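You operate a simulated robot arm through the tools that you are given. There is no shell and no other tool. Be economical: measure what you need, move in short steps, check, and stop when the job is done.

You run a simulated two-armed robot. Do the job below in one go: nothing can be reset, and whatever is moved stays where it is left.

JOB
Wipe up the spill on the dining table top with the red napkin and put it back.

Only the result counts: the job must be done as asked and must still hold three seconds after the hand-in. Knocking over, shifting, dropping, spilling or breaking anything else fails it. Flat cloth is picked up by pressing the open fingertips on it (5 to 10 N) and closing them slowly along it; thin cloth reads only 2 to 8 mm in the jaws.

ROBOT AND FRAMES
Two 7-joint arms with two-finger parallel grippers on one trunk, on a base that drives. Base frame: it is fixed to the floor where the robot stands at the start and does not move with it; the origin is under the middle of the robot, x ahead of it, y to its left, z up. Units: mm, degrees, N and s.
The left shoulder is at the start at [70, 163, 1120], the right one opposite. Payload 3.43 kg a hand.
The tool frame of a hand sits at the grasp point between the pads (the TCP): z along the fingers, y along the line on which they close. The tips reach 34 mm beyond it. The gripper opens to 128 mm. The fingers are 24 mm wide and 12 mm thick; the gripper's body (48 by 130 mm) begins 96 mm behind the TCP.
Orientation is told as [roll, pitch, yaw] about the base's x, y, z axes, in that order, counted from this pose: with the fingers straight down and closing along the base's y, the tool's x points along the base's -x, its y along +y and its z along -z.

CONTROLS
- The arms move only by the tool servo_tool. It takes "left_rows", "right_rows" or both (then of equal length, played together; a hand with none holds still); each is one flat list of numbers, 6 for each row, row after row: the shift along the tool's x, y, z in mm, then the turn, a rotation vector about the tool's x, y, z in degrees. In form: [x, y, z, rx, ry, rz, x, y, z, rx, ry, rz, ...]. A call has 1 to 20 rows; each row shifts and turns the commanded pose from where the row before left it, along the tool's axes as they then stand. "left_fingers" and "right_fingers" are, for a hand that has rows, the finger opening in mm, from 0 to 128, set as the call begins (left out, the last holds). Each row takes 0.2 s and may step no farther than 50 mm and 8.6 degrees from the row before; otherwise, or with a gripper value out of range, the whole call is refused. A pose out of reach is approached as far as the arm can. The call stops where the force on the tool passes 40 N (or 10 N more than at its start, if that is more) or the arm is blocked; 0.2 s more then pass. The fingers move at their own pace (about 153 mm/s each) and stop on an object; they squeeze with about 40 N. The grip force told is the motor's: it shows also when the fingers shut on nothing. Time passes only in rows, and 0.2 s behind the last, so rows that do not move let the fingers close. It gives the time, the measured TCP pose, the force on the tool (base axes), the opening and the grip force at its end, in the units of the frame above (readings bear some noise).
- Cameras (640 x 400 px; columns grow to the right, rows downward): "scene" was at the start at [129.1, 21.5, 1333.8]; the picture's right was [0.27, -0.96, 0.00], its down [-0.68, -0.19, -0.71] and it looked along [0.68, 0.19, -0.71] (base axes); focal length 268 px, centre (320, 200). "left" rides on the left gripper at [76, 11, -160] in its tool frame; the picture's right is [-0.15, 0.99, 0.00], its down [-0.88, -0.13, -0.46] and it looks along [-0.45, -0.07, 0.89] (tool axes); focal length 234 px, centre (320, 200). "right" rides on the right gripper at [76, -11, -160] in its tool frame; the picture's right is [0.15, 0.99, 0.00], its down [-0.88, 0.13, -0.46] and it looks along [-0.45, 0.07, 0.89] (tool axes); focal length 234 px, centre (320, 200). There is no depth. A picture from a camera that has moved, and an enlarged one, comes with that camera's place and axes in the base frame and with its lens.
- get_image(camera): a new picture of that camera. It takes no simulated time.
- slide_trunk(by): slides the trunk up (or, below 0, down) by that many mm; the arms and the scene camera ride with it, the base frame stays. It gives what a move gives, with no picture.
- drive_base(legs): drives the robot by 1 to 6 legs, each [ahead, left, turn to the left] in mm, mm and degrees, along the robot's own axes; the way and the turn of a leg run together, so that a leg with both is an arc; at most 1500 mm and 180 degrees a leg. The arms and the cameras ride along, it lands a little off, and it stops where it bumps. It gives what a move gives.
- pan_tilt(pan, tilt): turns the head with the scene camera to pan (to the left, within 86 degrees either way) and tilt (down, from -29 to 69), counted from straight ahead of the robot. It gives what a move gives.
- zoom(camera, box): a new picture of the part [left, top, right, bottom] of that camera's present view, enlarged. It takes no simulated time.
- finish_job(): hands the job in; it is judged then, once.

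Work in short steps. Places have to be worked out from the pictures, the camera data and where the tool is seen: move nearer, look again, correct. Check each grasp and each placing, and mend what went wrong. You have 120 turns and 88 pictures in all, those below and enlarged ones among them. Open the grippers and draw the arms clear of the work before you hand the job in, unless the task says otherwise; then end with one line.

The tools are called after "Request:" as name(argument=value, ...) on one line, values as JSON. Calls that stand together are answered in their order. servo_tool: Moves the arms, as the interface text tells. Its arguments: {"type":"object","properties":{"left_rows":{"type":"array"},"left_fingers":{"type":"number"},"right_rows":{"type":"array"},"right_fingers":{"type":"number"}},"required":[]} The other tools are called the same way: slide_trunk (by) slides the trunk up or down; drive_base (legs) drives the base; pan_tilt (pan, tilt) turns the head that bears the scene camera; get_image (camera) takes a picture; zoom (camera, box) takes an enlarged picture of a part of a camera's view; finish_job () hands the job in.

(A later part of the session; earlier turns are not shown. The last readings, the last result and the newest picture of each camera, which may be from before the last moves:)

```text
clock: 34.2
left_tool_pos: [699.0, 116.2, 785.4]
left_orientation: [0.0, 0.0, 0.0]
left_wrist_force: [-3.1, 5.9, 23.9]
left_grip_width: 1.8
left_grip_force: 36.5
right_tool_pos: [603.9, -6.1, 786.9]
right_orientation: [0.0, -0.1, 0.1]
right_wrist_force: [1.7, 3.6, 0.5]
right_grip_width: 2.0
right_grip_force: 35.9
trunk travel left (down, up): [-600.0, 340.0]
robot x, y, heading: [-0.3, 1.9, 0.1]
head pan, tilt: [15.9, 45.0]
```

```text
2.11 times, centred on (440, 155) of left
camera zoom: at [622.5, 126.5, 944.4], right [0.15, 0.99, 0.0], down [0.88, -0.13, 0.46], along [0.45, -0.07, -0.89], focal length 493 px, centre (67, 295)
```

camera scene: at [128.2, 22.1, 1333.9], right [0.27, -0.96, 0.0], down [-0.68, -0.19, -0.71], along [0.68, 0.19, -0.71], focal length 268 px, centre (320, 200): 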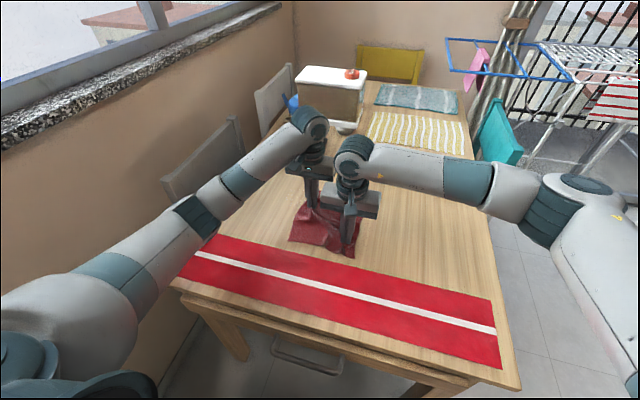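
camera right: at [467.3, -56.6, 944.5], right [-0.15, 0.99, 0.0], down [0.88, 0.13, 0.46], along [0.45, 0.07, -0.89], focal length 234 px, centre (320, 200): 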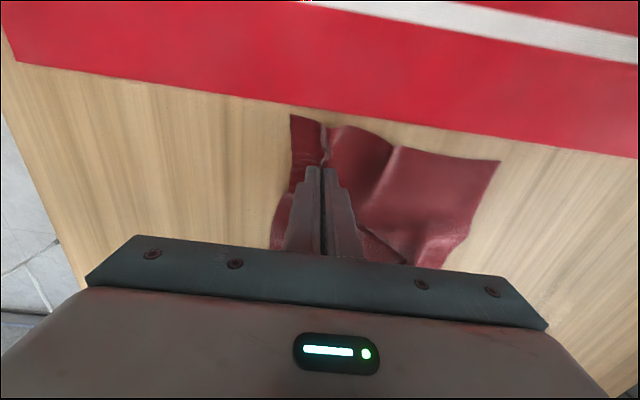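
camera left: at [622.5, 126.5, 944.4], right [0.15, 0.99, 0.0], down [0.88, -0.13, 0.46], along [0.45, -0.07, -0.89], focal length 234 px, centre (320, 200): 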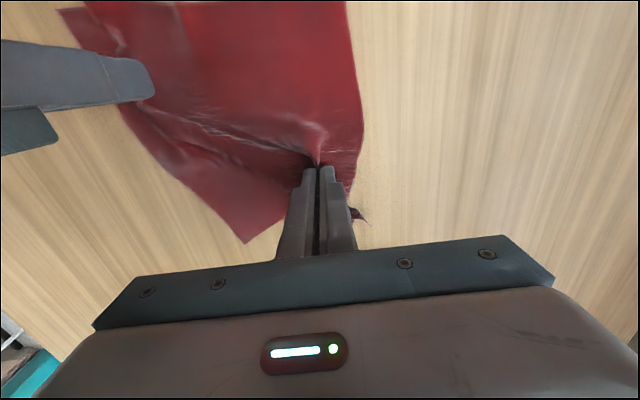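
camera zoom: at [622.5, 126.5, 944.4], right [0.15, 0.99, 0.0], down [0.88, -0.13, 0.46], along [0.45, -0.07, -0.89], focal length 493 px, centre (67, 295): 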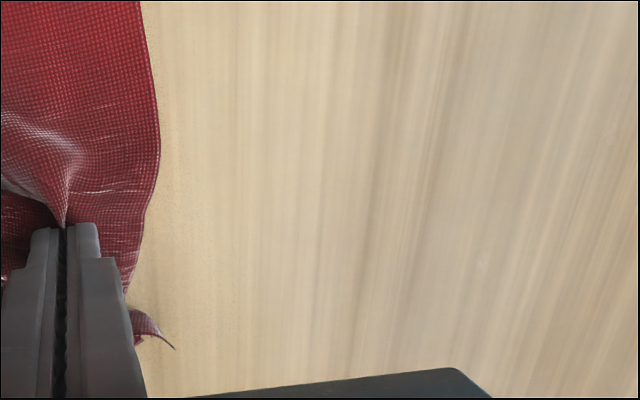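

The film appears gone from the wiped area. I'll slide the napkin back by about [−60, −60] with lighter left pressure, which returns the grips to the pick-up location.

Request:
servo_tool(left_rows=[0, 0, -3, 0, 0, 0, 10, -10, 0, 0, 0, 0, 10, -10, 0, 0, 0, 0, 10, -10, 0, 0, 0, 0, 10, -10, 0, 0, 0, 0, 10, -10, 0, 0, 0, 0, 10, -10, 0, 0, 0, 0, 0, 0, 0, 0, 0, 0], right_rows=[0, 0, 0, 0, 0, 0, 10, -10, 0, 0, 0, 0, 10, -10, 0, 0, 0, 0, 10, -10, 0, 0, 0, 0, 10, -10, 0, 0, 0, 0, 10, -10, 0, 0, 0, 0, 10, -10, 0, 0, 0, 0, 0, 0, 0, 0, 0, 0])

Request:
get_image(camera="left")

Request:
get_image(camera="right")

Request:
zoom(camera="scene", box=[260, 160, 460, 285])

```text
clock: 36.0
left_tool_pos: [641.2, 54.2, 787.2]
left_orientation: [-0.1, 0.0, 0.0]
left_wrist_force: [-1.5, -2.1, 0.4]
left_grip_width: 2.0
left_grip_force: 36.1
right_tool_pos: [544.7, -66.9, 787.4]
right_orientation: [0.0, 0.0, 0.0]
right_wrist_force: [1.5, 3.7, 0.4]
right_grip_width: 1.8
right_grip_force: 36.9
trunk travel left (down, up): [-600.0, 340.0]
robot x, y, heading: [0.1, -0.1, -0.0]
head pan, tilt: [15.9, 45.0]
```

```text
58 pictures are left
camera left: at [564.8, 66.8, 945.8], right [0.15, 0.99, 0.0], down [0.88, -0.13, 0.46], along [0.45, -0.07, -0.89], focal length 234 px, centre (320, 200)
```

left: 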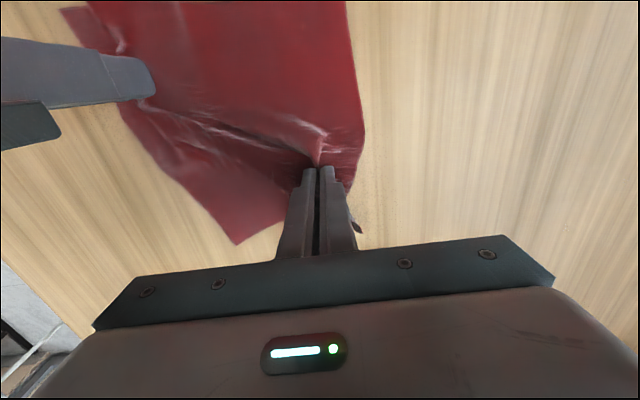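

```text
57 pictures are left
camera right: at [468.7, -78.3, 946.3], right [-0.15, 0.99, 0.0], down [0.88, 0.13, 0.46], along [0.45, 0.07, -0.89], focal length 234 px, centre (320, 200)
```

right: 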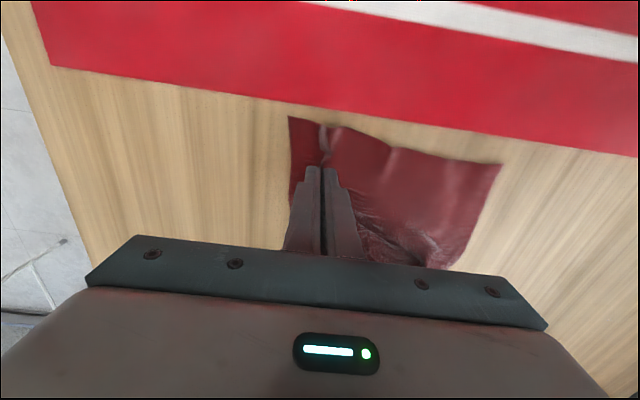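

```text
3.20 times, centred on (360, 222) of scene
camera zoom: at [129.4, 21.9, 1333.8], right [0.27, -0.96, 0.0], down [-0.68, -0.19, -0.71], along [0.68, 0.19, -0.71], focal length 859 px, centre (192, 128)
```

zoom: 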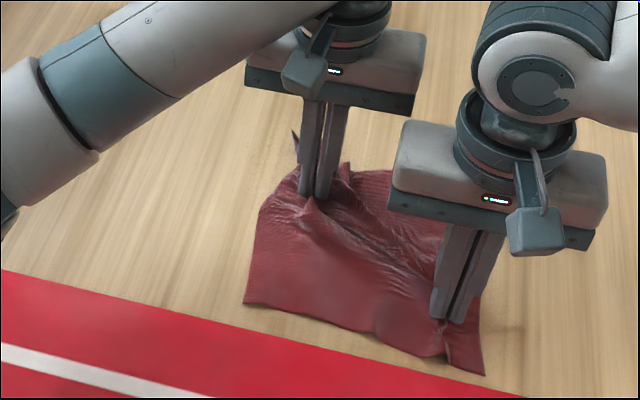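

The napkin is back in position. Now I'll press lightly with both hands and open slowly, so the fingers spread the gathered folds back out.

Request:
servo_tool(left_rows=[0, 0, 2, 0, 0, 0, 0, 0, 1, 0, 0, 0], right_rows=[0, 0, 2, 0, 0, 0, 0, 0, 1, 0, 0, 0])

Request:
servo_tool(left_rows=[0, 0, 0, 0, 0, 0], right_rows=[0, 0, 0, 0, 0, 0], left_fingers=10, right_fingers=10)

Request:
servo_tool(left_rows=[0, 0, 0, 0, 0, 0], right_rows=[0, 0, 0, 0, 0, 0], left_fingers=20, right_fingers=20)

Request:
servo_tool(left_rows=[0, 0, 0, 0, 0, 0], right_rows=[0, 0, 0, 0, 0, 0], left_fingers=30, right_fingers=30)

Request:
servo_tool(left_rows=[0, 0, 0, 0, 0, 0], right_rows=[0, 0, 0, 0, 0, 0], left_fingers=40, right_fingers=40)

Request:
get_image(camera="left")

Request:
get_image(camera="right")

```text
clock: 36.6
left_tool_pos: [639.8, 54.6, 784.4]
left_orientation: [-0.1, -0.1, 0.0]
left_wrist_force: [1.4, -2.3, 5.8]
left_grip_width: 1.7
left_grip_force: 36.9
right_tool_pos: [544.0, -67.9, 784.4]
right_orientation: [0.1, -0.2, 0.0]
right_wrist_force: [2.2, 2.3, 13.1]
right_grip_width: 2.0
right_grip_force: 36.6
trunk travel left (down, up): [-600.0, 340.0]
robot x, y, heading: [-4.5, 0.6, -0.2]
head pan, tilt: [15.9, 45.0]
```

```text
clock: 37.0
left_tool_pos: [638.6, 56.0, 784.5]
left_orientation: [-0.1, -0.1, 0.0]
left_wrist_force: [1.3, 0.6, 7.6]
left_grip_width: 8.8
left_grip_force: 0.0
right_tool_pos: [543.7, -66.2, 784.4]
right_orientation: [0.1, -0.1, 0.0]
right_wrist_force: [1.7, 0.1, 16.5]
right_grip_width: 8.8
right_grip_force: 0.1
trunk travel left (down, up): [-600.0, 340.0]
robot x, y, heading: [-1.3, -0.3, -0.0]
head pan, tilt: [15.9, 45.0]
```

```text
clock: 37.4
left_tool_pos: [638.9, 56.8, 785.8]
left_orientation: [0.1, -0.1, 0.0]
left_wrist_force: [1.6, 1.2, 8.1]
left_grip_width: 18.2
left_grip_force: 0.0
right_tool_pos: [543.9, -67.1, 785.3]
right_orientation: [0.1, -0.2, 0.0]
right_wrist_force: [1.8, 0.4, 19.3]
right_grip_width: 18.2
right_grip_force: 0.1
trunk travel left (down, up): [-600.0, 340.0]
robot x, y, heading: [2.3, 0.6, -0.2]
head pan, tilt: [15.9, 45.0]
```

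```text
clock: 37.8
left_tool_pos: [639.0, 55.3, 785.4]
left_orientation: [0.0, -0.1, 0.0]
left_wrist_force: [0.9, 1.0, 8.3]
left_grip_width: 28.5
left_grip_force: 0.0
right_tool_pos: [543.8, -67.2, 785.7]
right_orientation: [0.0, -0.2, 0.1]
right_wrist_force: [1.6, 1.3, 20.5]
right_grip_width: 28.0
right_grip_force: 0.0
trunk travel left (down, up): [-600.0, 340.0]
robot x, y, heading: [4.9, -0.6, -0.2]
head pan, tilt: [15.9, 45.0]
```

```text
clock: 38.2
left_tool_pos: [639.1, 56.0, 784.8]
left_orientation: [0.1, -0.1, -0.1]
left_wrist_force: [0.9, -1.3, 8.2]
left_grip_width: 37.5
left_grip_force: 0.0
right_tool_pos: [543.8, -65.9, 785.9]
right_orientation: [-0.1, -0.1, 0.0]
right_wrist_force: [1.5, 4.1, 20.6]
right_grip_width: 33.8
right_grip_force: 0.2
trunk travel left (down, up): [-600.0, 340.0]
robot x, y, heading: [-0.5, 1.5, 0.1]
head pan, tilt: [15.9, 45.0]
```

```text
55 pictures are left
camera left: at [562.2, 67.2, 944.4], right [0.15, 0.99, 0.0], down [0.88, -0.13, 0.46], along [0.45, -0.07, -0.89], focal length 234 px, centre (320, 200)
```

left: 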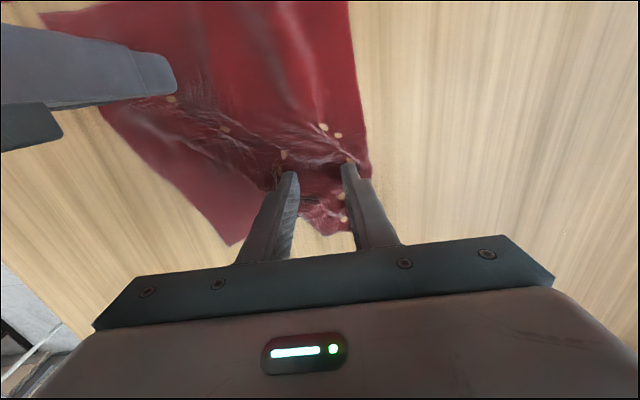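

```text
54 pictures are left
camera right: at [466.5, -78.0, 944.3], right [-0.15, 0.99, 0.0], down [0.88, 0.13, 0.46], along [0.45, 0.07, -0.89], focal length 234 px, centre (320, 200)
```

right: 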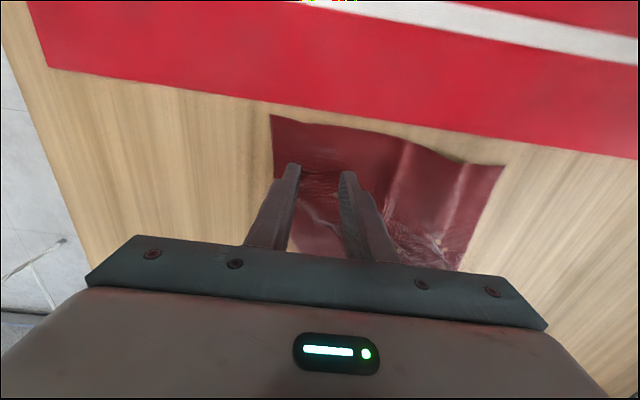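

The folds spread out well. I'll lift both hands straight up and look.

Request:
servo_tool(left_rows=[0, 0, -5, 0, 0, 0, 0, 0, -15, 0, 0, 0, 0, 0, -30, 0, 0, 0, 0, 0, -40, 0, 0, 0, 0, 0, -40, 0, 0, 0], right_rows=[0, 0, -5, 0, 0, 0, 0, 0, -15, 0, 0, 0, 0, 0, -30, 0, 0, 0, 0, 0, -40, 0, 0, 0, 0, 0, -40, 0, 0, 0])

Request:
servo_tool(left_rows=[0, 40, -5, 0, 0, 0, 0, 40, 0, 0, 0, 0, 0, 45, 0, 0, 0, 0, -8, 45, 0, 0, 0, 0], right_rows=[0, -40, -30, 0, 0, 0, 0, -40, -30, 0, 0, 0, 0, -40, 0, 0, 0, 0, 0, -40, 0, 0, 0, 0])

Request:
get_image(camera="left")

Request:
zoom(camera="scene", box=[220, 140, 440, 280])

```text
clock: 39.4
left_tool_pos: [637.8, 57.1, 913.8]
left_orientation: [0.0, 0.0, 0.0]
left_wrist_force: [-0.2, -0.3, 0.2]
left_grip_width: 39.8
left_grip_force: 0.0
right_tool_pos: [544.1, -68.2, 915.8]
right_orientation: [0.0, -0.1, 0.1]
right_wrist_force: [-0.1, 0.4, -0.2]
right_grip_width: 39.6
right_grip_force: 0.1
trunk travel left (down, up): [-600.0, 340.0]
robot x, y, heading: [2.0, 3.6, -0.0]
head pan, tilt: [15.9, 45.0]
```

```text
clock: 40.4
left_tool_pos: [646.4, 225.5, 920.2]
left_orientation: [0.0, 0.0, -0.1]
left_wrist_force: [-0.8, -0.6, -0.2]
left_grip_width: 40.1
left_grip_force: 0.0
right_tool_pos: [545.5, -230.1, 972.6]
right_orientation: [0.0, 0.2, 0.0]
right_wrist_force: [-0.1, 0.3, 0.7]
right_grip_width: 40.0
right_grip_force: 0.0
trunk travel left (down, up): [-600.0, 340.0]
robot x, y, heading: [-3.0, 6.8, 0.0]
head pan, tilt: [15.9, 45.0]
```

```text
53 pictures are left
camera left: at [569.8, 236.8, 1079.6], right [0.15, 0.99, 0.0], down [0.88, -0.13, 0.46], along [0.45, -0.07, -0.89], focal length 234 px, centre (320, 200)
```

left: 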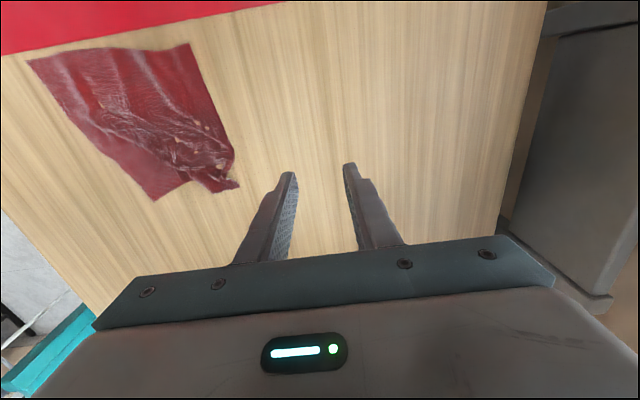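

```text
2.86 times, centred on (330, 210) of scene
camera zoom: at [128.2, 21.1, 1334.0], right [0.27, -0.96, 0.0], down [-0.68, -0.19, -0.71], along [0.68, 0.19, -0.71], focal length 767 px, centre (291, 171)
```

zoom: 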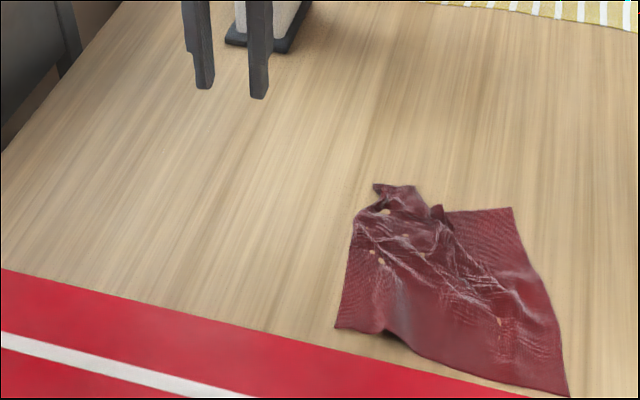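

The napkin is back but somewhat wrinkled on its far edge. I'll check first whether any film remains on the table.

Request:
zoom(camera="left", box=[240, 90, 440, 215])

```text
3.20 times, centred on (340, 152) of left
camera zoom: at [569.8, 236.8, 1079.6], right [0.15, 0.99, 0.0], down [0.88, -0.13, 0.46], along [0.45, -0.07, -0.89], focal length 749 px, centre (256, 352)
```

zoom: 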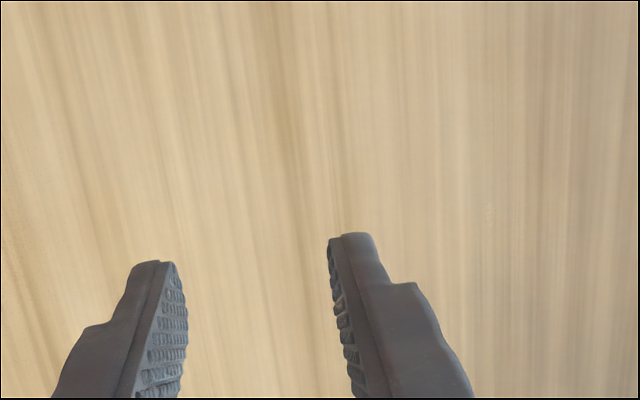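

There's a faint spot near [683, 325]. I'll take a closer look with the fingers wide, as in the first survey.

Request:
servo_tool(left_rows=[0, 20, 30, 0, 0, 0, 0, 20, 30, 0, 0, 0, 6, 8, 30, 0, 0, 0], left_fingers=128)

Request:
zoom(camera="left", box=[220, 100, 420, 255])

Request:
zoom(camera="left", box=[280, 110, 400, 185])

```text
clock: 41.2
left_tool_pos: [639.0, 273.6, 827.6]
left_orientation: [-0.1, 0.1, 0.0]
left_wrist_force: [-0.3, 0.5, 0.0]
left_grip_width: 127.8
left_grip_force: 0.0
right_tool_pos: [545.0, -229.3, 973.0]
right_orientation: [-0.1, 0.0, -0.1]
right_wrist_force: [0.1, 0.5, 0.2]
right_grip_width: 39.9
right_grip_force: 0.1
trunk travel left (down, up): [-600.0, 340.0]
robot x, y, heading: [-0.3, 0.8, 0.1]
head pan, tilt: [15.9, 45.0]
```

```text
2.58 times, centred on (320, 178) of left
camera zoom: at [564.0, 285.5, 986.6], right [0.15, 0.99, 0.0], down [0.88, -0.13, 0.46], along [0.45, -0.07, -0.89], focal length 604 px, centre (320, 258)
```

zoom: 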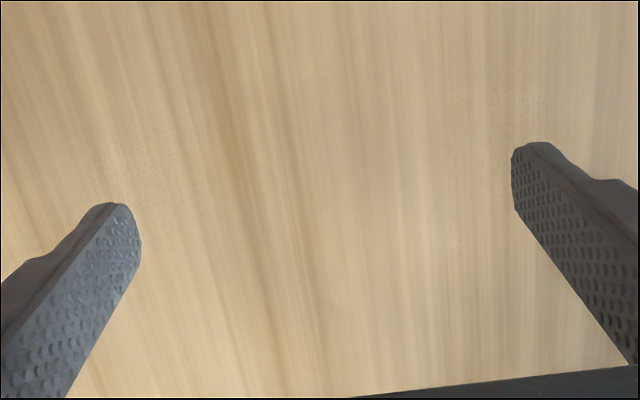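

```text
5.33 times, centred on (340, 148) of left
camera zoom: at [564.0, 285.5, 986.6], right [0.15, 0.99, 0.0], down [0.88, -0.13, 0.46], along [0.45, -0.07, -0.89], focal length 1249 px, centre (213, 480)
```

zoom: 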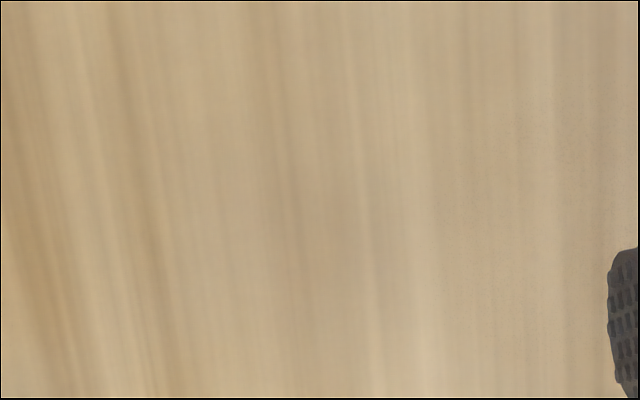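

The main film is gone, but two tiny specks persist near [733, 291] and [683, 326]. I'll zoom in on them.

Request:
zoom(camera="left", box=[320, 170, 400, 250])

```text
5.00 times, centred on (360, 210) of left
camera zoom: at [564.0, 285.5, 986.6], right [0.15, 0.99, 0.0], down [0.88, -0.13, 0.46], along [0.45, -0.07, -0.89], focal length 1171 px, centre (120, 150)
```

zoom: 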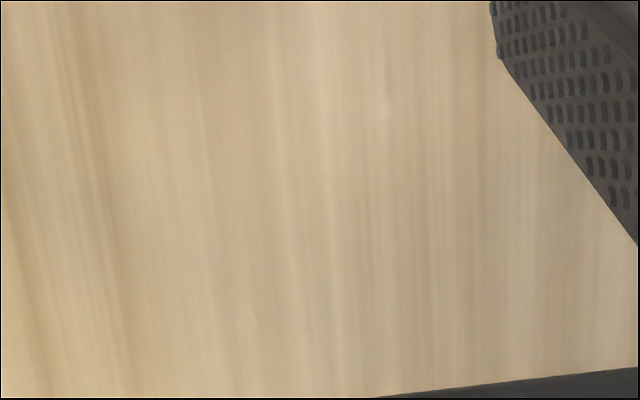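

The specks look like small satellite droplets, so I'll wipe those too and use the re-grip to tidy the napkin. Next I'll move the left hand over the far-left corner and the right hand over the near-right corner, with narrower openings.

Request:
servo_tool(left_rows=[-4, -35, -2, 0, 0, 0, -4, -35, -2, 0, 0, 0, -4, -35, -2, 0, 0, 0, -4, -36, -2, 0, 0, 0, -5, -36, -2, 0, 0, 0, -5, -36, -2, 0, 0, 0], right_rows=[5, 24, 23, 0, 0, 0, 5, 24, 23, 0, 0, 0, 5, 24, 23, 0, 0, 0, 5, 24, 23, 0, 0, 0, 5, 24, 23, 0, 0, 0, 5, 24, 23, 0, 0, 0], left_fingers=28, right_fingers=28)

Request:
get_image(camera="left")

Request:
get_image(camera="right")

```text
clock: 42.6
left_tool_pos: [667.1, 60.7, 840.5]
left_orientation: [0.0, 0.0, 0.1]
left_wrist_force: [0.7, -0.7, -0.4]
left_grip_width: 27.9
left_grip_force: 0.1
right_tool_pos: [516.4, -82.4, 834.8]
right_orientation: [0.0, -0.1, 0.0]
right_wrist_force: [0.4, 0.3, 0.3]
right_grip_width: 27.9
right_grip_force: 0.1
trunk travel left (down, up): [-600.0, 340.0]
robot x, y, heading: [-0.5, 3.8, 0.0]
head pan, tilt: [15.9, 45.0]
```

```text
47 pictures are left
camera left: at [592.1, 71.9, 999.4], right [0.15, 0.99, 0.0], down [0.88, -0.13, 0.45], along [0.45, -0.07, -0.89], focal length 234 px, centre (320, 200)
```

left: 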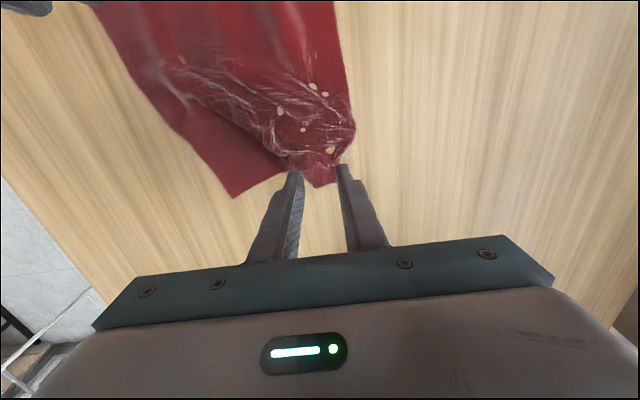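

```text
46 pictures are left
camera right: at [440.3, -94.8, 993.8], right [-0.15, 0.99, 0.0], down [0.88, 0.13, 0.46], along [0.45, 0.07, -0.89], focal length 234 px, centre (320, 200)
```

right: 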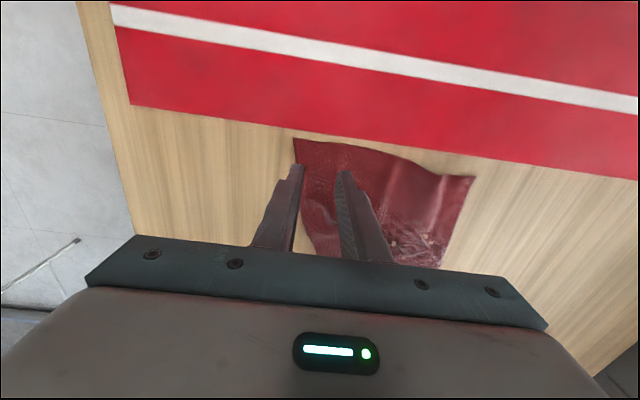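

Both hands are over cloth; the right needs about 8 mm toward +y to sit fully on it. I'll lower both to just above contact.

Request:
servo_tool(left_rows=[4, 0, 15, 0, 0, 0, 0, 0, 15, 0, 0, 0, 0, 0, 14, 0, 0, 0, 0, 0, 8, 0, 0, 0], right_rows=[0, 8, 12, 0, 0, 0, 0, 0, 15, 0, 0, 0, 0, 0, 12, 0, 0, 0, 0, 0, 7, 0, 0, 0])

Request:
servo_tool(left_rows=[0, 0, 1.5, 0, 0, 0, 0, 0, 1.5, 0, 0, 0], right_rows=[0, 0, 1.5, 0, 0, 0, 0, 0, 1.5, 0, 0, 0])

```text
clock: 43.6
left_tool_pos: [662.9, 60.2, 789.9]
left_orientation: [0.0, 0.1, 0.1]
left_wrist_force: [0.2, 0.6, 0.6]
left_grip_width: 28.0
left_grip_force: 0.1
right_tool_pos: [515.1, -75.5, 788.8]
right_orientation: [0.0, 0.0, 0.0]
right_wrist_force: [-1.3, -0.4, -0.2]
right_grip_width: 28.4
right_grip_force: 0.0
trunk travel left (down, up): [-600.0, 340.0]
robot x, y, heading: [0.8, 2.9, -0.1]
head pan, tilt: [15.9, 45.0]
```

```text
clock: 44.2
left_tool_pos: [662.9, 60.5, 787.3]
left_orientation: [-0.1, 0.0, 0.0]
left_wrist_force: [0.5, 0.1, 0.5]
left_grip_width: 28.0
left_grip_force: 0.1
right_tool_pos: [514.3, -77.0, 785.3]
right_orientation: [-0.1, 0.1, 0.0]
right_wrist_force: [0.7, -0.7, 1.2]
right_grip_width: 28.2
right_grip_force: 0.0
trunk travel left (down, up): [-600.0, 340.0]
robot x, y, heading: [-0.9, 3.4, -0.0]
head pan, tilt: [15.9, 45.0]
```

Right is just touching; left needs about 3 mm more and right about 1 mm.

Request:
servo_tool(left_rows=[0, 0, 1.5, 0, 0, 0, 0, 0, 1.5, 0, 0, 0], right_rows=[0, 0, 0.5, 0, 0, 0, 0, 0, 0.5, 0, 0, 0])

```text
clock: 44.8
left_tool_pos: [664.2, 59.7, 785.4]
left_orientation: [-0.1, -0.2, 0.0]
left_wrist_force: [-0.6, 0.3, 18.4]
left_grip_width: 27.7
left_grip_force: 0.1
right_tool_pos: [513.6, -74.1, 785.1]
right_orientation: [0.0, -0.1, -0.1]
right_wrist_force: [0.4, 0.4, 0.5]
right_grip_width: 28.1
right_grip_force: 0.1
trunk travel left (down, up): [-600.0, 340.0]
robot x, y, heading: [-3.0, -1.7, -0.4]
head pan, tilt: [15.9, 45.0]
```

Left is pressing 18 N, so I'll ease it 1 mm and press the right 1.5 mm more, then close both slowly.

Request:
servo_tool(left_rows=[0, 0, -1, 0, 0, 0, 0, 0, 0, 0, 0, 0], right_rows=[0, 0, 1, 0, 0, 0, 0, 0, 0.5, 0, 0, 0])

Request:
servo_tool(left_rows=[0, 0, 0, 0, 0, 0], right_rows=[0, 0, 0, 0, 0, 0], left_fingers=21, right_fingers=21)

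Request:
servo_tool(left_rows=[0, 0, 0, 0, 0, 0], right_rows=[0, 0, 0, 0, 0, 0], left_fingers=14, right_fingers=14)

Request:
servo_tool(left_rows=[0, 0, 0, 0, 0, 0], right_rows=[0, 0, 0, 0, 0, 0], left_fingers=7, right_fingers=7)

Request:
servo_tool(left_rows=[0, 0, 0, 0, 0, 0, 0, 0, 0, 0, 0, 0], right_rows=[0, 0, 0, 0, 0, 0, 0, 0, 0, 0, 0, 0], left_fingers=0, right_fingers=0)

Request:
get_image(camera="left")

Request:
get_image(camera="right")

```text
clock: 45.4
left_tool_pos: [662.9, 59.7, 785.6]
left_orientation: [0.1, -0.2, 0.1]
left_wrist_force: [5.3, -0.3, 18.9]
left_grip_width: 27.9
left_grip_force: 0.1
right_tool_pos: [513.5, -74.0, 784.5]
right_orientation: [0.0, -0.1, 0.0]
right_wrist_force: [-1.1, -0.8, 6.6]
right_grip_width: 27.7
right_grip_force: 0.1
trunk travel left (down, up): [-600.0, 340.0]
robot x, y, heading: [-3.1, 1.0, -0.2]
head pan, tilt: [15.9, 45.0]
```

```text
clock: 45.8
left_tool_pos: [662.9, 59.0, 785.1]
left_orientation: [0.0, -0.3, 0.0]
left_wrist_force: [2.3, -0.5, 21.6]
left_grip_width: 20.8
left_grip_force: 0.0
right_tool_pos: [513.8, -75.2, 784.4]
right_orientation: [0.0, -0.1, 0.0]
right_wrist_force: [0.7, -0.8, 7.5]
right_grip_width: 20.6
right_grip_force: 0.0
trunk travel left (down, up): [-600.0, 340.0]
robot x, y, heading: [-1.6, 1.1, 0.2]
head pan, tilt: [15.9, 45.0]
```

```text
clock: 46.2
left_tool_pos: [661.2, 58.7, 786.9]
left_orientation: [0.0, -0.2, 0.1]
left_wrist_force: [1.4, -1.5, 20.8]
left_grip_width: 14.3
left_grip_force: 0.2
right_tool_pos: [512.7, -75.3, 785.4]
right_orientation: [0.1, -0.2, 0.0]
right_wrist_force: [0.7, -1.1, 7.6]
right_grip_width: 13.5
right_grip_force: 0.0
trunk travel left (down, up): [-600.0, 340.0]
robot x, y, heading: [-0.8, 1.0, 0.2]
head pan, tilt: [15.9, 45.0]
```

```text
clock: 46.6
left_tool_pos: [662.6, 59.9, 785.2]
left_orientation: [-0.1, 0.0, 0.0]
left_wrist_force: [-0.3, -2.5, 21.0]
left_grip_width: 7.2
left_grip_force: 0.5
right_tool_pos: [514.1, -73.5, 786.1]
right_orientation: [0.1, -0.1, 0.0]
right_wrist_force: [0.3, 0.4, 7.8]
right_grip_width: 6.5
right_grip_force: 0.0
trunk travel left (down, up): [-600.0, 340.0]
robot x, y, heading: [0.8, -0.3, 0.2]
head pan, tilt: [15.9, 45.0]
```

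```text
clock: 47.2
left_tool_pos: [661.7, 59.3, 785.9]
left_orientation: [-0.1, -0.2, 0.0]
left_wrist_force: [-0.5, -4.1, 19.5]
left_grip_width: 1.6
left_grip_force: 37.2
right_tool_pos: [512.3, -74.8, 785.4]
right_orientation: [0.0, 0.0, 0.0]
right_wrist_force: [0.7, 0.0, 8.9]
right_grip_width: 1.7
right_grip_force: 36.5
trunk travel left (down, up): [-600.0, 340.0]
robot x, y, heading: [-2.0, -1.2, 0.0]
head pan, tilt: [15.9, 45.0]
```

```text
45 pictures are left
camera left: at [586.1, 71.0, 944.9], right [0.15, 0.99, 0.0], down [0.88, -0.13, 0.46], along [0.45, -0.07, -0.89], focal length 234 px, centre (320, 200)
```

left: 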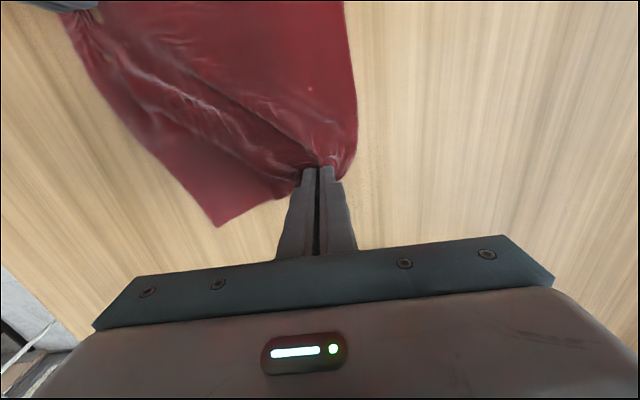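

```text
44 pictures are left
camera right: at [436.7, -87.0, 944.5], right [-0.15, 0.99, 0.0], down [0.88, 0.13, 0.46], along [0.45, 0.07, -0.89], focal length 234 px, centre (320, 200)
```

right: 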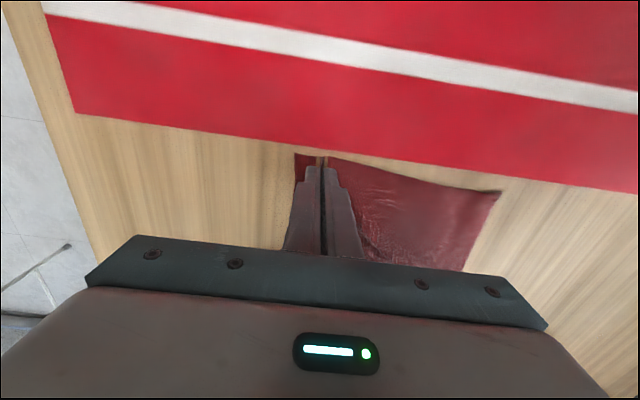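

Both gripped (1.6 and 1.7 mm). I'll slide both hands across to the specks, easing the left pressure slightly.

Request:
servo_tool(left_rows=[-4, 4, -1, 0, 0, 0, -2, 25, 0, 0, 0, 0, -2, 25, 0, 0, 0, 0, -2, 25, 0, 0, 0, 0, -2, 25, 0, 0, 0, 0, -2, 25, 0, 0, 0, 0, -2, 25, 0, 0, 0, 0, -2, 25, 0, 0, 0, 0, -2, 25, 0, 0, 0, 0], right_rows=[0, 0, -1, 0, 0, 0, -2, 25, 0, 0, 0, 0, -2, 25, 0, 0, 0, 0, -2, 25, 0, 0, 0, 0, -2, 25, 0, 0, 0, 0, -2, 25, 0, 0, 0, 0, -2, 25, 0, 0, 0, 0, -2, 25, 0, 0, 0, 0, -2, 25, 0, 0, 0, 0])

Request:
get_image(camera="left")

Request:
zoom(camera="left", box=[330, 60, 470, 250])

```text
clock: 49.2
left_tool_pos: [682.7, 263.5, 787.9]
left_orientation: [0.0, -0.1, 0.1]
left_wrist_force: [0.0, -0.4, 0.3]
left_grip_width: 1.8
left_grip_force: 36.7
right_tool_pos: [529.7, 126.8, 786.8]
right_orientation: [0.0, -0.1, -0.2]
right_wrist_force: [-0.4, -3.2, 21.4]
right_grip_width: 1.7
right_grip_force: 37.1
trunk travel left (down, up): [-600.0, 340.0]
robot x, y, heading: [-0.5, -0.1, -0.0]
head pan, tilt: [15.9, 45.0]
```

```text
43 pictures are left
camera left: at [607.4, 275.6, 947.2], right [0.15, 0.99, 0.0], down [0.88, -0.13, 0.46], along [0.45, -0.07, -0.89], focal length 234 px, centre (320, 200)
```

left: 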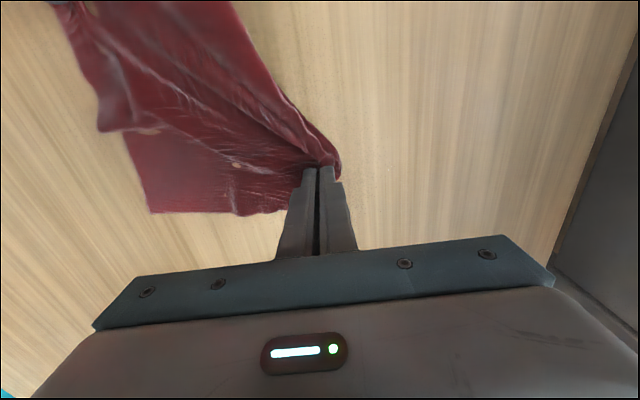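

```text
2.11 times, centred on (400, 155) of left
camera zoom: at [607.4, 275.6, 947.2], right [0.15, 0.99, 0.0], down [0.88, -0.13, 0.46], along [0.45, -0.07, -0.89], focal length 493 px, centre (152, 295)
```

zoom: 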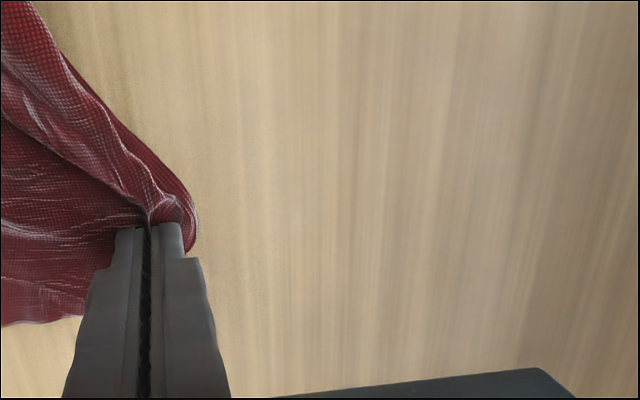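

The left tips are now just clear of the surface while the right is pressing hard. I'll correct both heights and scrub over [680, 330], then [733, 291].

Request:
servo_tool(left_rows=[0, 0, 2, 0, 0, 0, 0, 10, 1, 0, 0, 0, 0, 20, 0, 0, 0, 0, 0, 20, 0, 0, 0, 0, 0, 20, 0, 0, 0, 0, 0, 15, 0, 0, 0, 0, 10, -5, 0, 0, 0, 0, 0, -20, 0, 0, 0, 0, 0, -20, 0, 0, 0, 0, -10, 0, 0, 0, 0, 0, -10, 20, 0, 0, 0, 0, 0, 20, 0, 0, 0, 0], right_rows=[0, 0, -2, 0, 0, 0, 0, 10, 0, 0, 0, 0, 0, 20, 0, 0, 0, 0, 0, 20, 0, 0, 0, 0, 0, 20, 0, 0, 0, 0, 0, 15, 0, 0, 0, 0, 10, -5, 0, 0, 0, 0, 0, -20, 0, 0, 0, 0, 0, -20, 0, 0, 0, 0, -10, 0, 0, 0, 0, 0, -10, 20, 0, 0, 0, 0, 0, 20, 0, 0, 0, 0])

Request:
get_image(camera="scene")

```text
clock: 51.8
left_tool_pos: [693.0, 341.0, 785.8]
left_orientation: [-0.1, -0.4, -0.2]
left_wrist_force: [2.2, -12.4, 30.1]
left_grip_width: 1.8
left_grip_force: 36.8
right_tool_pos: [538.8, 202.8, 786.3]
right_orientation: [0.0, -0.2, -0.1]
right_wrist_force: [-0.6, 0.6, -0.3]
right_grip_width: 1.7
right_grip_force: 36.4
trunk travel left (down, up): [-600.0, 340.0]
robot x, y, heading: [-2.9, 3.2, 0.0]
head pan, tilt: [15.9, 45.0]
```

```text
41 pictures are left
camera scene: at [125.4, 19.1, 1334.3], right [0.27, -0.96, 0.0], down [-0.68, -0.19, -0.71], along [0.68, 0.19, -0.7], focal length 268 px, centre (320, 200)
```

scene: 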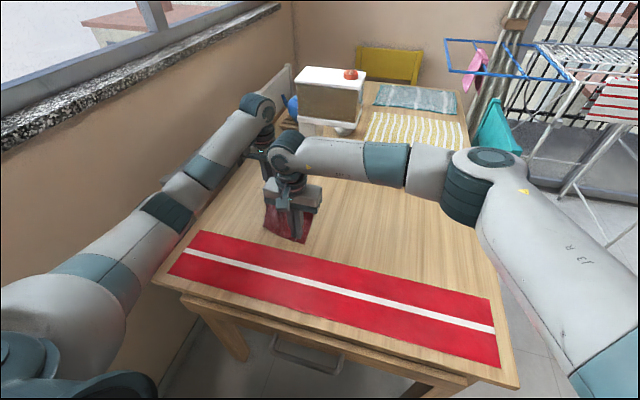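

Left is pressing 30 N, so I'll ease 1 mm and scrub around [733, 291]. After that I'll retreat toward −y to view the area.

Request:
servo_tool(left_rows=[-10, 0, -1, 0, 0, 0, -15, -10, 0, 0, 0, 0, -15, -10, 0, 0, 0, 0, 0, -20, 0, 0, 0, 0, 0, -20, 0, 0, 0, 0, 0, -15, 0, 0, 0, 0, -10, 0, 0, 0, 0, 0, 0, 20, 0, 0, 0, 0, 0, 20, 0, 0, 0, 0, 10, 10, 0, 0, 0, 0, 5, -20, 0, 0, 0, 0, 0, -25, 0, 0, 0, 0, 0, -30, 0, 0, 0, 0, 0, -35, 0, 0, 0, 0, 0, -35, 0, 0, 0, 0], right_rows=[-10, 0, 0, 0, 0, 0, -15, -10, 0, 0, 0, 0, -15, -10, 0, 0, 0, 0, 0, -20, 0, 0, 0, 0, 0, -20, 0, 0, 0, 0, 0, -15, 0, 0, 0, 0, -10, 0, 0, 0, 0, 0, 0, 20, 0, 0, 0, 0, 0, 20, 0, 0, 0, 0, 10, 10, 0, 0, 0, 0, 5, -20, 0, 0, 0, 0, 0, -25, 0, 0, 0, 0, 0, -30, 0, 0, 0, 0, 0, -35, 0, 0, 0, 0, 0, -35, 0, 0, 0, 0])

Request:
get_image(camera="left")

Request:
zoom(camera="left", box=[340, 50, 560, 250])

```text
clock: 55.0
left_tool_pos: [727.1, 175.5, 786.0]
left_orientation: [0.0, -0.2, 0.0]
left_wrist_force: [-1.4, 9.1, 30.9]
left_grip_width: 1.9
left_grip_force: 37.0
right_tool_pos: [574.9, 32.2, 787.1]
right_orientation: [0.0, -0.2, 0.0]
right_wrist_force: [1.4, -0.5, 0.4]
right_grip_width: 1.9
right_grip_force: 36.8
trunk travel left (down, up): [-600.0, 340.0]
robot x, y, heading: [-2.1, 2.6, 0.1]
head pan, tilt: [15.9, 45.0]
```

```text
40 pictures are left
camera left: at [651.1, 185.8, 944.7], right [0.15, 0.99, 0.0], down [0.88, -0.13, 0.46], along [0.45, -0.07, -0.89], focal length 234 px, centre (320, 200)
```

left: 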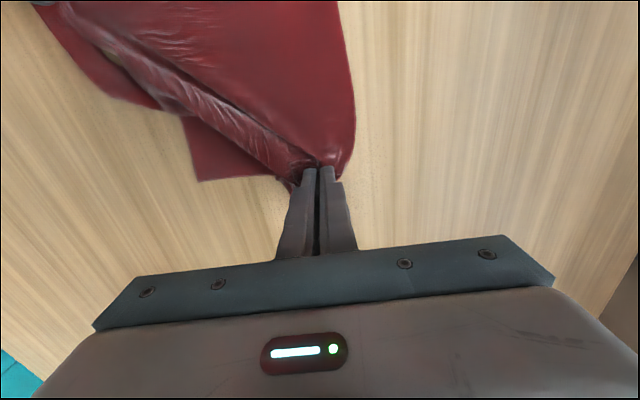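

```text
2.00 times, centred on (450, 150) of left
camera zoom: at [651.1, 185.8, 944.7], right [0.15, 0.99, 0.0], down [0.88, -0.13, 0.46], along [0.45, -0.07, -0.89], focal length 468 px, centre (60, 300)
```

zoom: 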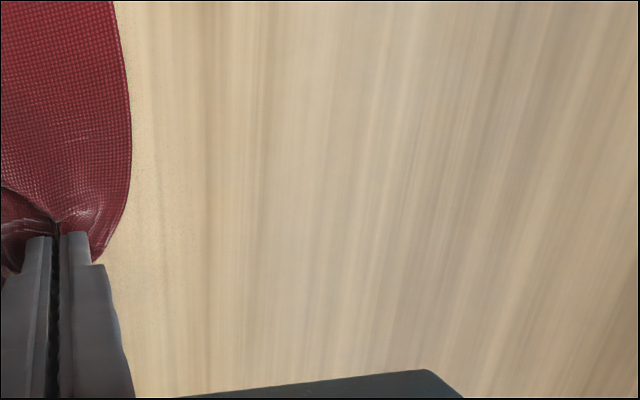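

The area now looks clean. I'll return the napkin by a shift of (−54, −109) with lighter left pressure.

Request:
servo_tool(left_rows=[0, -5, -3, 0, 0, 0, 9, -17, 0, 0, 0, 0, 9, -17, 0, 0, 0, 0, 9, -17, 0, 0, 0, 0, 9, -17, 0, 0, 0, 0, 9, -18, 0, 0, 0, 0, 9, -18, 0, 0, 0, 0, 0, 0, 0, 0, 0, 0], right_rows=[0, -5, 0, 0, 0, 0, 9, -17, 0, 0, 0, 0, 9, -17, 0, 0, 0, 0, 9, -17, 0, 0, 0, 0, 9, -17, 0, 0, 0, 0, 9, -18, 0, 0, 0, 0, 9, -18, 0, 0, 0, 0, 0, 0, 0, 0, 0, 0])

Request:
get_image(camera="left")

Request:
zoom(camera="scene", box=[260, 160, 460, 285])

```text
clock: 56.8
left_tool_pos: [674.1, 65.8, 786.0]
left_orientation: [-0.1, 0.0, -0.1]
left_wrist_force: [0.2, 0.2, 0.2]
left_grip_width: 1.8
left_grip_force: 36.5
right_tool_pos: [522.8, -75.0, 784.9]
right_orientation: [-0.1, 0.1, 0.0]
right_wrist_force: [1.0, -0.1, 4.4]
right_grip_width: 1.8
right_grip_force: 36.4
trunk travel left (down, up): [-600.0, 340.0]
robot x, y, heading: [0.8, -0.8, -0.0]
head pan, tilt: [15.9, 45.0]
```

```text
38 pictures are left
camera left: at [598.8, 77.8, 946.3], right [0.15, 0.99, 0.0], down [0.88, -0.13, 0.46], along [0.45, -0.07, -0.89], focal length 234 px, centre (320, 200)
```

left: 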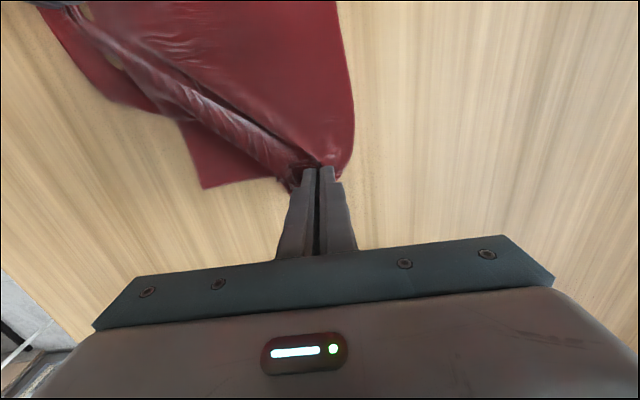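

```text
3.20 times, centred on (360, 222) of scene
camera zoom: at [128.9, 21.9, 1333.8], right [0.27, -0.96, 0.0], down [-0.68, -0.19, -0.71], along [0.68, 0.19, -0.71], focal length 859 px, centre (192, 128)
```

zoom: 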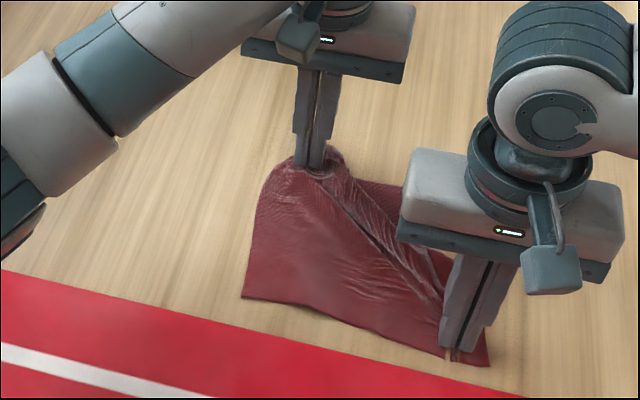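

Position looks right. I'll stretch the diagonal by about 5 mm each way, then open the right hand while pressing, keeping A anchored with the left.

Request:
servo_tool(left_rows=[-3, 3, 1, 0, 0, 0, -3, 3, 1, 0, 0, 0, 0, 0, 0, 0, 0, 0], right_rows=[3, -3, 0, 0, 0, 0, 3, -3, 0, 0, 0, 0, 0, 0, 0, 0, 0, 0])

Request:
servo_tool(right_rows=[0, 0, 0, 0, 0, 0], right_fingers=10)

Request:
servo_tool(right_rows=[0, 0, 0, 0, 0, 0], right_fingers=20)

Request:
servo_tool(right_rows=[0, 0, 0, 0, 0, 0], right_fingers=28)

Request:
servo_tool(right_rows=[0, 0, -5, 0, 0, 0, 0, 0, -15, 0, 0, 0, 0, 0, -25, 0, 0, 0, -10, -30, 0, 0, 0, 0, -30, -20, 0, 0, 0, 0, -40, 0, 0, 0, 0, 0, -40, 0, 0, 0, 0, 0, -5, 10, 0, 0, 0, 0])

Request:
get_image(camera="right")

Request:
zoom(camera="scene", box=[260, 160, 460, 285])

```text
clock: 57.6
left_tool_pos: [679.6, 70.0, 784.5]
left_orientation: [-0.1, -0.1, -0.1]
left_wrist_force: [-3.0, -4.3, 8.0]
left_grip_width: 1.7
left_grip_force: 37.0
right_tool_pos: [516.9, -80.2, 786.7]
right_orientation: [0.0, -0.1, 0.0]
right_wrist_force: [2.0, 2.5, 0.6]
right_grip_width: 1.5
right_grip_force: 36.6
trunk travel left (down, up): [-600.0, 340.0]
robot x, y, heading: [0.4, 2.9, -0.0]
head pan, tilt: [15.9, 45.0]
```

```text
clock: 58.0
left_tool_pos: [680.0, 70.8, 785.1]
left_orientation: [-0.1, -0.1, 0.0]
left_wrist_force: [-1.8, -3.8, 10.4]
left_grip_width: 1.7
left_grip_force: 36.3
right_tool_pos: [515.2, -80.9, 785.6]
right_orientation: [0.1, 0.0, 0.1]
right_wrist_force: [0.4, 0.4, -0.2]
right_grip_width: 9.8
right_grip_force: 0.3
trunk travel left (down, up): [-600.0, 340.0]
robot x, y, heading: [-1.6, -0.6, -0.1]
head pan, tilt: [15.9, 45.0]
```

```text
clock: 58.4
left_tool_pos: [680.7, 71.5, 785.6]
left_orientation: [0.0, 0.0, 0.0]
left_wrist_force: [-0.9, -3.7, 11.7]
left_grip_width: 1.8
left_grip_force: 36.7
right_tool_pos: [516.5, -81.1, 787.1]
right_orientation: [0.0, 0.0, 0.0]
right_wrist_force: [0.6, 0.1, 0.2]
right_grip_width: 20.3
right_grip_force: 0.0
trunk travel left (down, up): [-600.0, 340.0]
robot x, y, heading: [0.4, 0.1, 0.0]
head pan, tilt: [15.9, 45.0]
```

```text
clock: 58.8
left_tool_pos: [679.5, 70.3, 786.4]
left_orientation: [0.0, -0.1, 0.0]
left_wrist_force: [-1.6, -5.3, 12.6]
left_grip_width: 1.6
left_grip_force: 37.0
right_tool_pos: [514.8, -79.5, 786.2]
right_orientation: [0.0, 0.0, 0.0]
right_wrist_force: [0.2, 0.1, 0.5]
right_grip_width: 27.9
right_grip_force: 0.1
trunk travel left (down, up): [-600.0, 340.0]
robot x, y, heading: [-3.6, -1.7, -0.3]
head pan, tilt: [15.9, 45.0]
```

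```text
clock: 60.6
left_tool_pos: [679.8, 71.5, 784.9]
left_orientation: [-0.1, -0.1, 0.0]
left_wrist_force: [1.6, -0.1, 15.5]
left_grip_width: 1.6
left_grip_force: 37.0
right_tool_pos: [640.7, -122.0, 832.7]
right_orientation: [0.0, -0.1, 0.0]
right_wrist_force: [0.6, -0.8, 0.9]
right_grip_width: 28.3
right_grip_force: 0.0
trunk travel left (down, up): [-600.0, 340.0]
robot x, y, heading: [-1.2, 0.9, -0.1]
head pan, tilt: [15.9, 45.0]
```

```text
36 pictures are left
camera right: at [565.4, -132.9, 992.6], right [-0.15, 0.99, 0.0], down [0.88, 0.13, 0.46], along [0.45, 0.07, -0.89], focal length 234 px, centre (320, 200)
```

right: 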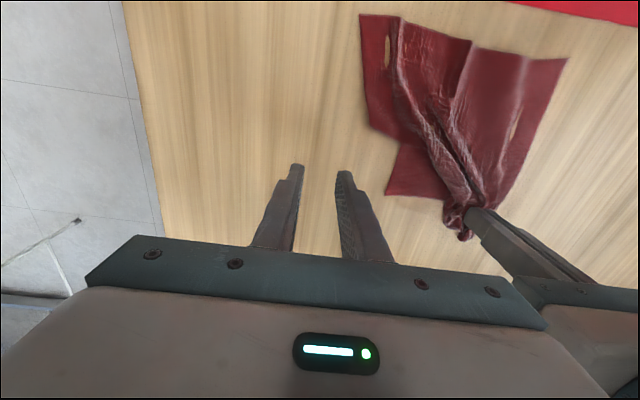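

```text
3.20 times, centred on (360, 222) of scene
camera zoom: at [127.4, 21.3, 1334.1], right [0.27, -0.96, 0.0], down [-0.68, -0.19, -0.71], along [0.68, 0.19, -0.71], focal length 859 px, centre (192, 128)
```

zoom: 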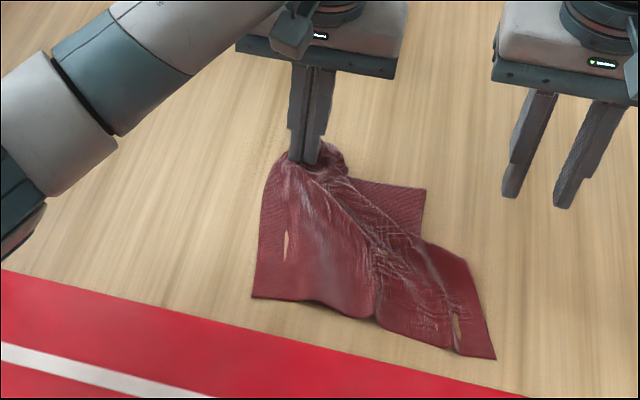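

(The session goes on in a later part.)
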